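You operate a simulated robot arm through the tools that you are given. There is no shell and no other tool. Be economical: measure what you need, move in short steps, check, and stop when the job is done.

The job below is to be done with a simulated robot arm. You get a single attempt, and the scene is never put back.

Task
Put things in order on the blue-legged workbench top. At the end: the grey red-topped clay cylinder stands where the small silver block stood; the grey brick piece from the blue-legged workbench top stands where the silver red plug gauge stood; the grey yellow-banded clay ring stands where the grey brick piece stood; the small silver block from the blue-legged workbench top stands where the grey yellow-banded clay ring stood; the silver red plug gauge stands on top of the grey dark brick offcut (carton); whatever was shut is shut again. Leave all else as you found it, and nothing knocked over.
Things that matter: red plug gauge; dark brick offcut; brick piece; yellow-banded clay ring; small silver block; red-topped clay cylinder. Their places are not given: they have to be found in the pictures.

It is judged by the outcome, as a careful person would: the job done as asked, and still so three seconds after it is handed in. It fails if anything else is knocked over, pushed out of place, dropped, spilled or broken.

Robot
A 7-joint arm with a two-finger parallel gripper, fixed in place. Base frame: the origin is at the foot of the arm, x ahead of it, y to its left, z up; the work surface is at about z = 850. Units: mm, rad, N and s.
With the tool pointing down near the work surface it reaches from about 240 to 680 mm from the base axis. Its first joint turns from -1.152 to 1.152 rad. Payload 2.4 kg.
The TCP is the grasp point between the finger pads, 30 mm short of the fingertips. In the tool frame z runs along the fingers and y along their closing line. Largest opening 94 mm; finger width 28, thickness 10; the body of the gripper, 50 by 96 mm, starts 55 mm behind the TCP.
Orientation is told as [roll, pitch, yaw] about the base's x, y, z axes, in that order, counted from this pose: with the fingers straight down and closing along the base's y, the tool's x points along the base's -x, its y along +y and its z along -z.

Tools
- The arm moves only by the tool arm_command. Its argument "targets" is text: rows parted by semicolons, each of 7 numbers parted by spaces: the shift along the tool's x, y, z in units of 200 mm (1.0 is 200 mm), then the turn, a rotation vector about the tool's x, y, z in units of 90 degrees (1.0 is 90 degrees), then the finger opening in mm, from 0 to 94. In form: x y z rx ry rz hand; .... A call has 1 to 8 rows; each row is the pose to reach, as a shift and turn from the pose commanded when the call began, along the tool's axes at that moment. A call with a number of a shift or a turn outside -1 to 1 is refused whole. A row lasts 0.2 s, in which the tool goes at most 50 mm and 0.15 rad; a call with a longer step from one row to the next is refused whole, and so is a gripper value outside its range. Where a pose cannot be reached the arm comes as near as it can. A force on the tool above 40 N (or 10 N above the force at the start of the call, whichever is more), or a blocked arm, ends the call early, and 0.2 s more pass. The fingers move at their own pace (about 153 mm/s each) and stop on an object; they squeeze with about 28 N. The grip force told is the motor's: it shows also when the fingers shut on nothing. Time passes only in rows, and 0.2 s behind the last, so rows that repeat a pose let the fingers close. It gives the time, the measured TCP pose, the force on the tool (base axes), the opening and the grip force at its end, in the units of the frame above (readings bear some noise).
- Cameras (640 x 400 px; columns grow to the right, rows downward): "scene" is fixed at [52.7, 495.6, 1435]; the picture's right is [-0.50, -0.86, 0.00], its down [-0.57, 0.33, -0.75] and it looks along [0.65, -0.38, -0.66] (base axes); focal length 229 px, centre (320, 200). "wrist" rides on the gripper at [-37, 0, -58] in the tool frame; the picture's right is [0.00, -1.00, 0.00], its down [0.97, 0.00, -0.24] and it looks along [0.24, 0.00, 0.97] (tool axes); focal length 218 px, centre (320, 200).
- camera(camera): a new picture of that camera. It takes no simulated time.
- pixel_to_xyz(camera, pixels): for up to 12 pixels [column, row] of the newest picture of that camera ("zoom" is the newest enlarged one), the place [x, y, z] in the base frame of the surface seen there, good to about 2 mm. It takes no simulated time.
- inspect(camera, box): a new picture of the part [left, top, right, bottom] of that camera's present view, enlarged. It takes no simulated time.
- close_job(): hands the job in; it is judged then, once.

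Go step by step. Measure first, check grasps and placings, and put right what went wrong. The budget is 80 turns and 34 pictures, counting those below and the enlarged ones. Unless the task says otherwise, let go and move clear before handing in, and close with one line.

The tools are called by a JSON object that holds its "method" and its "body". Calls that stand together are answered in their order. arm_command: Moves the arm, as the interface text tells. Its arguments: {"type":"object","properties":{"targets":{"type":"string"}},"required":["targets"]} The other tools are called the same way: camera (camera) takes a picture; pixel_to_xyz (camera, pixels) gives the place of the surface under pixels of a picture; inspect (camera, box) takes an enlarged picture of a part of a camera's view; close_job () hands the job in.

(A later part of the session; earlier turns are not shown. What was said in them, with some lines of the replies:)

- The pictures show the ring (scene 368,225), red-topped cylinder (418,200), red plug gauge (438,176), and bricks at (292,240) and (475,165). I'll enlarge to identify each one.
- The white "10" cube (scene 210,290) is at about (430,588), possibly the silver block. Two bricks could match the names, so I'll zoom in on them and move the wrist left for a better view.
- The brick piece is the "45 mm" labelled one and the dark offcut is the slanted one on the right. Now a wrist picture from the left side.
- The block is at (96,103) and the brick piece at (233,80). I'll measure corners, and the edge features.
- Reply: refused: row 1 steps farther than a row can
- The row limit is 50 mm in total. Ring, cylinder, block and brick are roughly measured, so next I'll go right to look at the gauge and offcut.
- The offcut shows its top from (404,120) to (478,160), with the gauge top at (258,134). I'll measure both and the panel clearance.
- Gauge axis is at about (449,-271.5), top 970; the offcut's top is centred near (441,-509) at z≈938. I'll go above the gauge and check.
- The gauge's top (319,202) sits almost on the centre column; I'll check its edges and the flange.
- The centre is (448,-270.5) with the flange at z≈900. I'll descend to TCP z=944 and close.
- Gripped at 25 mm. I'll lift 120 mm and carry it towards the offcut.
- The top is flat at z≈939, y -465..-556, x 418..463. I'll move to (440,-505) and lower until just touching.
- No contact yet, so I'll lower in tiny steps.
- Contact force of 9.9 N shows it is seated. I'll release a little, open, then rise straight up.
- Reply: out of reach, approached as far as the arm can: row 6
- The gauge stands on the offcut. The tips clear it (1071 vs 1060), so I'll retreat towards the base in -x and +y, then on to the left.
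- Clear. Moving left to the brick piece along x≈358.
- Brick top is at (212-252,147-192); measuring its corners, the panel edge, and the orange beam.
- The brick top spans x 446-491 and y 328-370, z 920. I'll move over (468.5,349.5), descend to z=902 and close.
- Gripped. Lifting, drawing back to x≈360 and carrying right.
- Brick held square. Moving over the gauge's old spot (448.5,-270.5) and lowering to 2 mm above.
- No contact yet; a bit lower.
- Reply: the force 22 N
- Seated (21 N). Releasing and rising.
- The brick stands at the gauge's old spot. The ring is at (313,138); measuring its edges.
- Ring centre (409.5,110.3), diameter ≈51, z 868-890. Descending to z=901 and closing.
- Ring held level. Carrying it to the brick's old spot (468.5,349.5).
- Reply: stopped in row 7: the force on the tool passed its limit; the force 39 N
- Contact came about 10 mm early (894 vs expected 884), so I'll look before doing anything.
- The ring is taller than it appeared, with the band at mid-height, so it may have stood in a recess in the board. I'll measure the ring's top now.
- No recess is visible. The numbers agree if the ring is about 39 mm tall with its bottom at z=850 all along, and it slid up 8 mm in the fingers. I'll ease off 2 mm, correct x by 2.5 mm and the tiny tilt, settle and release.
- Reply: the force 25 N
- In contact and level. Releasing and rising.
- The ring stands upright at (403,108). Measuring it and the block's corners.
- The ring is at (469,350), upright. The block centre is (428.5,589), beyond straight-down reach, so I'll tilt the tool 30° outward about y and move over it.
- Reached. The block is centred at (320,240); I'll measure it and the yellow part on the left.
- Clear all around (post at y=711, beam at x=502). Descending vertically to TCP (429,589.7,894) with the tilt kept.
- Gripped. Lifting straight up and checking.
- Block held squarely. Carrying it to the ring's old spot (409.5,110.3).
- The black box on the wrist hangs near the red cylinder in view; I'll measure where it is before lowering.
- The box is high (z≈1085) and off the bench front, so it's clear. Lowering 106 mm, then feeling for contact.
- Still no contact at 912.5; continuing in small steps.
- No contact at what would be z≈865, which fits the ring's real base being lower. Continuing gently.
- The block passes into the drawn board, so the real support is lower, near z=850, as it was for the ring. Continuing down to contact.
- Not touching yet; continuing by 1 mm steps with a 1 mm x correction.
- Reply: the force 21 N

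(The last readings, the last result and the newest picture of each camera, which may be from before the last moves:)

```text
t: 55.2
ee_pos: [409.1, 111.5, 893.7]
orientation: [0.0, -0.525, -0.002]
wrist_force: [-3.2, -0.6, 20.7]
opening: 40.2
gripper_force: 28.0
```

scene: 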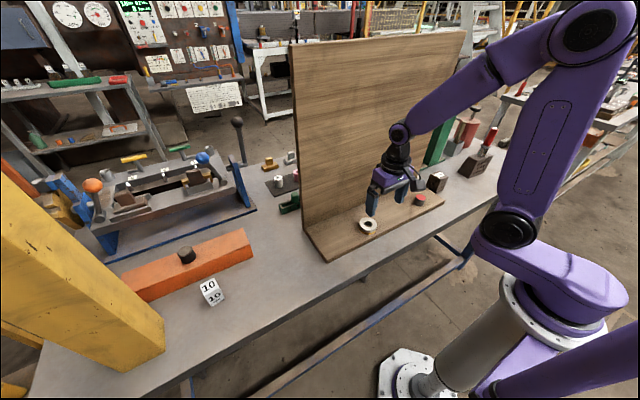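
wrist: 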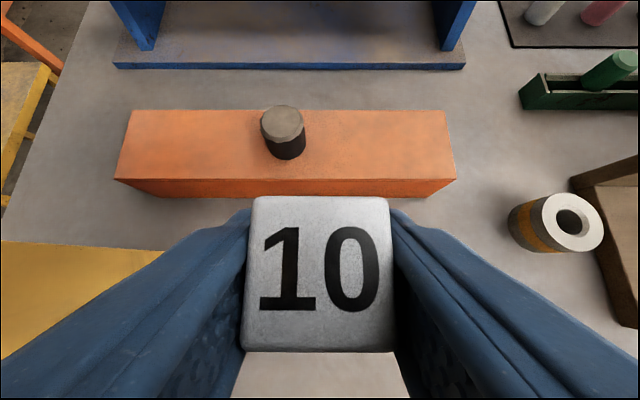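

Contact at 20.7 N, at the same level as on the bench. Releasing and rising.

{"method": "arm_command", "body": {"targets": "0 0 0 0 0 0 44; 0 0 0 0 0 0 75; 0 0 0 0 0 0 80; -0.05 0 -0.0866 0 0 0 80; -0.15 0 -0.2598 0 0 0 80; -0.25 0 -0.433 0 0 0 90; -0.3 0 -0.5196 0 0 0 90"}}

{"method": "arm_command", "body": {"targets": "0 -0.24 0 0 0 0 94; 0 -0.48 0 0 0 0 94; 0 -0.72 0 0 0 0 94; 0 -0.95 0 0 0 0 94; 0 -0.95 0 0 0 0 94"}}

{"method": "camera", "body": {"camera": "wrist"}}

{"method": "camera", "body": {"camera": "scene"}}

```text
t: 56.8
ee_pos: [409.6, 111.0, 1011.0]
orientation: [-0.003, -0.52, -0.001]
wrist_force: [0.8, 0.3, -0.2]
opening: 89.9
gripper_force: 0.0
```

```text
t: 58.0
ee_pos: [408.5, -79.0, 1010.6]
orientation: [-0.004, -0.52, 0.0]
wrist_force: [0.3, -0.3, -0.6]
opening: 94.0
gripper_force: 0.1
```

```text
5 pictures are left
```

wrist: 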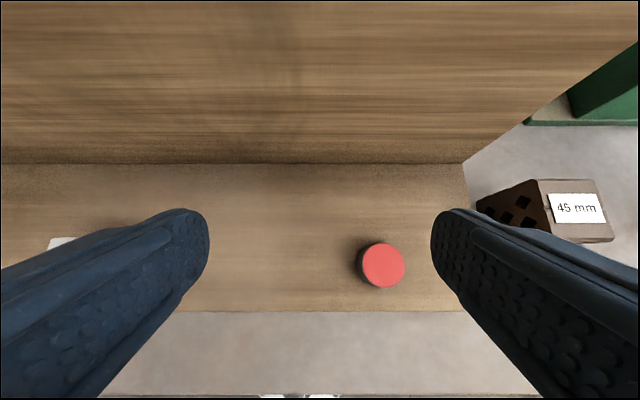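

```text
4 pictures are left
```

scene: 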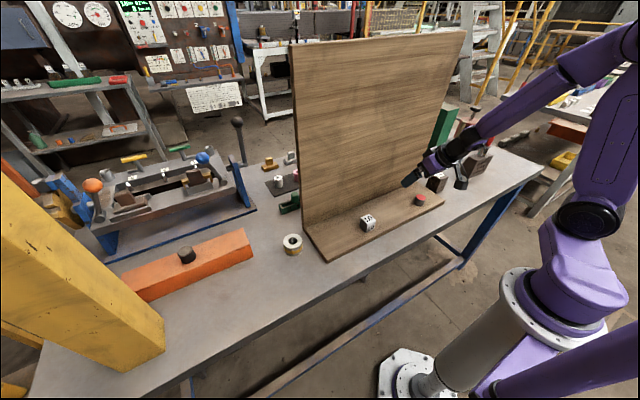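

The block stands at the ring's spot (scene 368,222). Measuring the cylinder (wrist 383,265) and the block.

{"method": "pixel_to_xyz", "body": {"camera": "wrist", "pixels": [[362, 265], [404, 265], [383, 244], [383, 286], [383, 265], [490, 215], [580, 240]]}}

{"method": "pixel_to_xyz", "body": {"camera": "scene", "pixels": [[367, 217], [363, 220], [373, 219], [369, 228], [420, 197]]}}

```text
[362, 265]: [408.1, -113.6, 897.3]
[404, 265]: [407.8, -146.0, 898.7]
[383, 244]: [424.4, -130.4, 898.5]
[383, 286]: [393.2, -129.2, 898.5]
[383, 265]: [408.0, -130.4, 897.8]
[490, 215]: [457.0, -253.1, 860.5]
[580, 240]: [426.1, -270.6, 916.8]
```

```text
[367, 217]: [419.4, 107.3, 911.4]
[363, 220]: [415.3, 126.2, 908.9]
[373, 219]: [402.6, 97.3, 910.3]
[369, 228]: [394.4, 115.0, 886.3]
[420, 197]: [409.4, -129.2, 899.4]
```

Cylinder centre (408.5,-129.8), diameter ≈33, top 898.5. Moving over it, lowering to z=893 and closing.

{"method": "arm_command", "body": {"targets": "0 -0.2 0 0 0 0 94; 0 -0.2525 0 0 0 0 94; 0.1 -0.2525 0.1732 0 0 0 94; 0.2 -0.2525 0.3464 0 0 0 94; 0.27 -0.2525 0.468 0 0 0 94; 0.295 -0.2525 0.511 0 0 0 94; 0.295 -0.2525 0.511 0 0 0 94"}}

{"method": "arm_command", "body": {"targets": "0 0 0 0 0 0 60; 0 0 0 0 0 0 30; 0 0 0 0 0 0 15; 0 0 0 0 0 0 15; 0 0 0 0 0 0 15"}}

{"method": "arm_command", "body": {"targets": "-0.05 0 -0.0866 0 0 0 15; -0.15 0 -0.2598 0 0 0 15; -0.25 0 -0.433 0 0 0 15; -0.35 0 -0.6062 0 0 0 15"}}

{"method": "camera", "body": {"camera": "wrist"}}

```text
t: 59.6
ee_pos: [409.9, -130.2, 893.5]
orientation: [-0.002, -0.519, 0.0]
wrist_force: [0.2, -0.9, 0.0]
opening: 93.9
gripper_force: 0.1
```

```text
t: 60.8
ee_pos: [409.4, -130.0, 893.6]
orientation: [-0.001, -0.519, 0.001]
wrist_force: [-0.3, -0.3, 0.1]
opening: 35.2
gripper_force: 27.9
```

```text
t: 61.8
ee_pos: [416.0, -129.3, 1024.0]
orientation: [0.065, -0.556, -0.108]
wrist_force: [-0.9, 0.0, -1.4]
opening: 35.0
gripper_force: 28.0
out of reach, approached as far as the arm can: row 4
```

```text
3 pictures are left
```

wrist: 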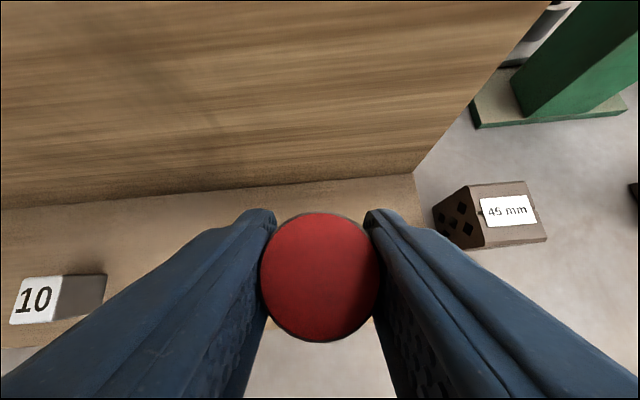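

The lift hit a joint limit and the tool turned slightly (0.065,-0.556,-0.108), but the cylinder is still held. I'll come down to z≈990 and restore the orientation.

{"method": "arm_command", "body": {"targets": "0.06 -0.006 0.063 0.003 0.011 -0.03 15; 0.118 -0.012 0.126 0.006 0.0216 -0.059 15; 0.118 -0.012 0.126 0.006 0.0216 -0.059 15"}}

```text
t: 62.6
ee_pos: [406.2, -128.9, 990.7]
orientation: [-0.05, -0.484, 0.094]
wrist_force: [0.1, 0.2, -0.3]
opening: 35.1
gripper_force: 28.0
out of reach, approached as far as the arm can: row 2, 3
```

It over-corrected, so the commanded pose had kept the nominal orientation. I'll reverse that rotation while going 25 mm lower and a little left, into the reachable zone.

{"method": "arm_command", "body": {"targets": "0.03 0.05 0.054 -0.0022 -0.0115 0.028 15; 0.0625 0.1 0.108 -0.0045 -0.023 0.056 15; 0.0625 0.1 0.108 -0.0045 -0.023 0.056 15; 0.0625 0.1 0.108 -0.0045 -0.023 0.056 15"}}

```text
t: 63.6
ee_pos: [404.8, -111.3, 964.6]
orientation: [-0.007, -0.521, 0.006]
wrist_force: [0.3, -0.9, -0.7]
opening: 35.2
gripper_force: 27.9
```

Orientation is restored. Carrying the cylinder left while rising to z≈1000, to clear the block and ring.

{"method": "arm_command", "body": {"targets": "0 0.24 0 0 0 0 15; -0.0375 0.44 -0.065 0 0 0 15; -0.0875 0.64 -0.1516 0 0 0 15; -0.0875 0.64 -0.1516 0 0 0 15"}}

```text
t: 64.6
ee_pos: [404.8, 18.4, 999.5]
orientation: [-0.007, -0.523, 0.007]
wrist_force: [0.6, -0.8, -1.2]
opening: 35.2
gripper_force: 28.1
```

Good. Continuing left to the block's old spot (428.5,589.5).

{"method": "arm_command", "body": {"targets": "0 0.24 0 0 0 0 15; 0 0.48 0 0 0 0 15; 0 0.72 0 0 0 0 15; 0 0.96 0 0 0 0 15"}}

{"method": "arm_command", "body": {"targets": "0 0.24 0 0 0 0 15; 0 0.48 0 0 0 0 15; 0 0.72 0 0 0 0 15; 0 0.96 0 0 0 0 15"}}

{"method": "arm_command", "body": {"targets": "0 0.24 0 0 0 0 15; 0 0.48 0 0 0 0 15; 0 0.72 0 0 0 0 15; -0.05 0.92 0.03 0 0 0 15; -0.107 0.936 0.0617 0 0 0 15; -0.107 0.936 0.0617 0 0 0 15"}}

```text
t: 65.6
ee_pos: [404.4, 208.5, 997.7]
orientation: [-0.005, -0.521, 0.006]
wrist_force: [-0.7, 0.0, -1.8]
opening: 35.0
gripper_force: 28.0
```

```text
t: 66.6
ee_pos: [403.0, 401.2, 997.0]
orientation: [-0.008, -0.521, 0.006]
wrist_force: [0.5, -0.1, -1.0]
opening: 35.3
gripper_force: 28.0
```

```text
t: 68.0
ee_pos: [426.7, 588.9, 995.3]
orientation: [-0.007, -0.521, 0.007]
wrist_force: [-1.0, 0.6, -0.6]
opening: 35.0
gripper_force: 27.6
```

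Above the spot. Lowering about 98 mm with small corrections, then feeling for contact.

{"method": "arm_command", "body": {"targets": "0.09 0.003 0.18 -0.0025 0 0.003 15; 0.17 0.003 0.319 -0.0025 0 0.003 15; 0.219 0.003 0.4046 -0.0025 0 0.003 15; 0.234 0.003 0.4306 -0.0025 0 0.003 15; 0.234 0.003 0.4306 -0.0025 0 0.003 15"}}

{"method": "arm_command", "body": {"targets": "0.0025 0 0.0043 0 0 0 15; 0.005 0 0.0087 0 0 0 15; 0.0075 0 0.013 0 0 0 15; 0.0075 0 0.013 0 0 0 15"}}

```text
t: 69.2
ee_pos: [429.9, 588.1, 897.0]
orientation: [0.001, -0.524, 0.0]
wrist_force: [-0.3, 0.3, -0.5]
opening: 35.1
gripper_force: 27.1
```

```text
t: 70.2
ee_pos: [430.6, 588.1, 894.7]
orientation: [0.0, -0.521, -0.001]
wrist_force: [-0.9, -0.5, -1.3]
opening: 35.1
gripper_force: 28.3
```

Nearly there; continuing down by 1 mm steps with +1 mm in y.

{"method": "arm_command", "body": {"targets": "0.0025 0.005 0.0043 0 0 0 15; 0.005 0.005 0.0087 0 0 0 15; 0.0075 0.005 0.013 0 0 0 15; 0.0075 0.005 0.013 0 0 0 15"}}

```text
t: 71.2
ee_pos: [429.3, 589.9, 893.7]
orientation: [0.003, -0.525, -0.001]
wrist_force: [-3.9, -5.2, 19.7]
opening: 34.9
gripper_force: 28.0
```

Contact at 19.7 N, same height as when it was picked. Releasing, rising and checking.

{"method": "arm_command", "body": {"targets": "0 0 0 0 0 0 40; 0 0 0 0 0 0 70; 0 0 0 0 0 0 80; -0.05 0 -0.0866 0 0 0 80; -0.15 0 -0.2598 0 0 0 80; -0.25 0 -0.433 0 0 0 80; -0.25 -0.2 -0.433 0 0 0 80; -0.25 -0.4 -0.433 0 0 0 80"}}

{"method": "arm_command", "body": {"targets": "0 -0.24 -0.05 0 0 0 80; 0 -0.48 -0.1 0 0 0 80; 0 -0.6 -0.2 0 0 0 80"}}

{"method": "camera", "body": {"camera": "scene"}}

{"method": "inspect", "body": {"camera": "scene", "box": [180, 130, 500, 320]}}

{"method": "pixel_to_xyz", "body": {"camera": "scene", "pixels": [[208, 291], [208, 287], [208, 295], [292, 238], [367, 217], [436, 177]]}}

```text
t: 73.0
ee_pos: [429.7, 509.3, 992.0]
orientation: [0.002, -0.525, 0.0]
wrist_force: [-0.7, -1.1, 0.7]
opening: 79.9
gripper_force: 0.0
```

```text
t: 73.8
ee_pos: [410.4, 389.4, 1027.1]
orientation: [0.001, -0.526, 0.0]
wrist_force: [0.7, 0.3, 0.7]
opening: 79.9
gripper_force: 0.1
```

```text
2 pictures are left
```

scene: 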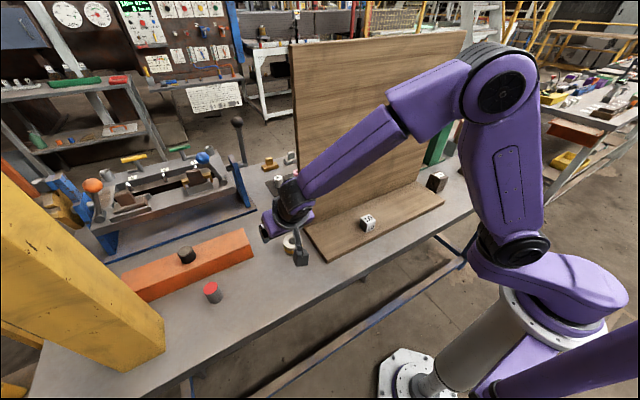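

```text
2.00 times, centred on (340, 225) of scene
```

zoom: 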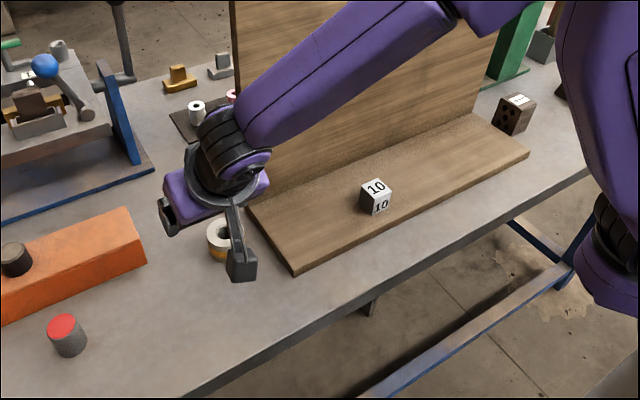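

```text
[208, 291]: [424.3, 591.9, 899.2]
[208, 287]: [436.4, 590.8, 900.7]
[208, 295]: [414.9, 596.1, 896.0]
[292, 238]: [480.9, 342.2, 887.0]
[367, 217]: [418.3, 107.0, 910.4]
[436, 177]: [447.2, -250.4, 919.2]
```

All visible pieces stand in place. I'll raise the arm clear and confirm the gauge with one last look.

{"method": "arm_command", "body": {"targets": "0 0.2 -0.1 0 0 0 80; 0 0.3 -0.3 0 0 0 80; 0 0.3 -0.5 0 0 0 80"}}

{"method": "camera", "body": {"camera": "scene"}}

```text
t: 74.6
ee_pos: [360.3, 449.3, 1113.7]
orientation: [-0.002, -0.521, 0.001]
wrist_force: [-0.2, -0.1, -0.7]
opening: 79.9
gripper_force: 0.0
```

```text
0 pictures are left
```

scene: 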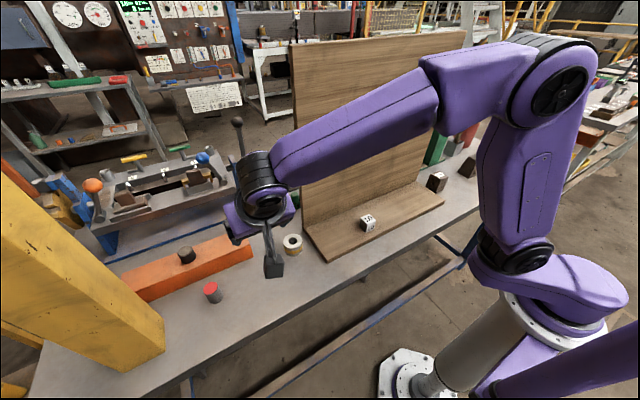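

The ring, cylinder, block and brick stand upright in the last picture. The arm hides the gauge there; it was last seen standing on the offcut, and nothing has gone near it since. Handing in.

{"method": "close_job", "body": {}}

```text
The job is handed in.
```

I moved all five pieces to the places you asked for and handed the job in with the gripper empty and clear. The last picture shows four of them upright; the arm hid the plug gauge there, but earlier pictures showed it standing on the dark brick offcut.
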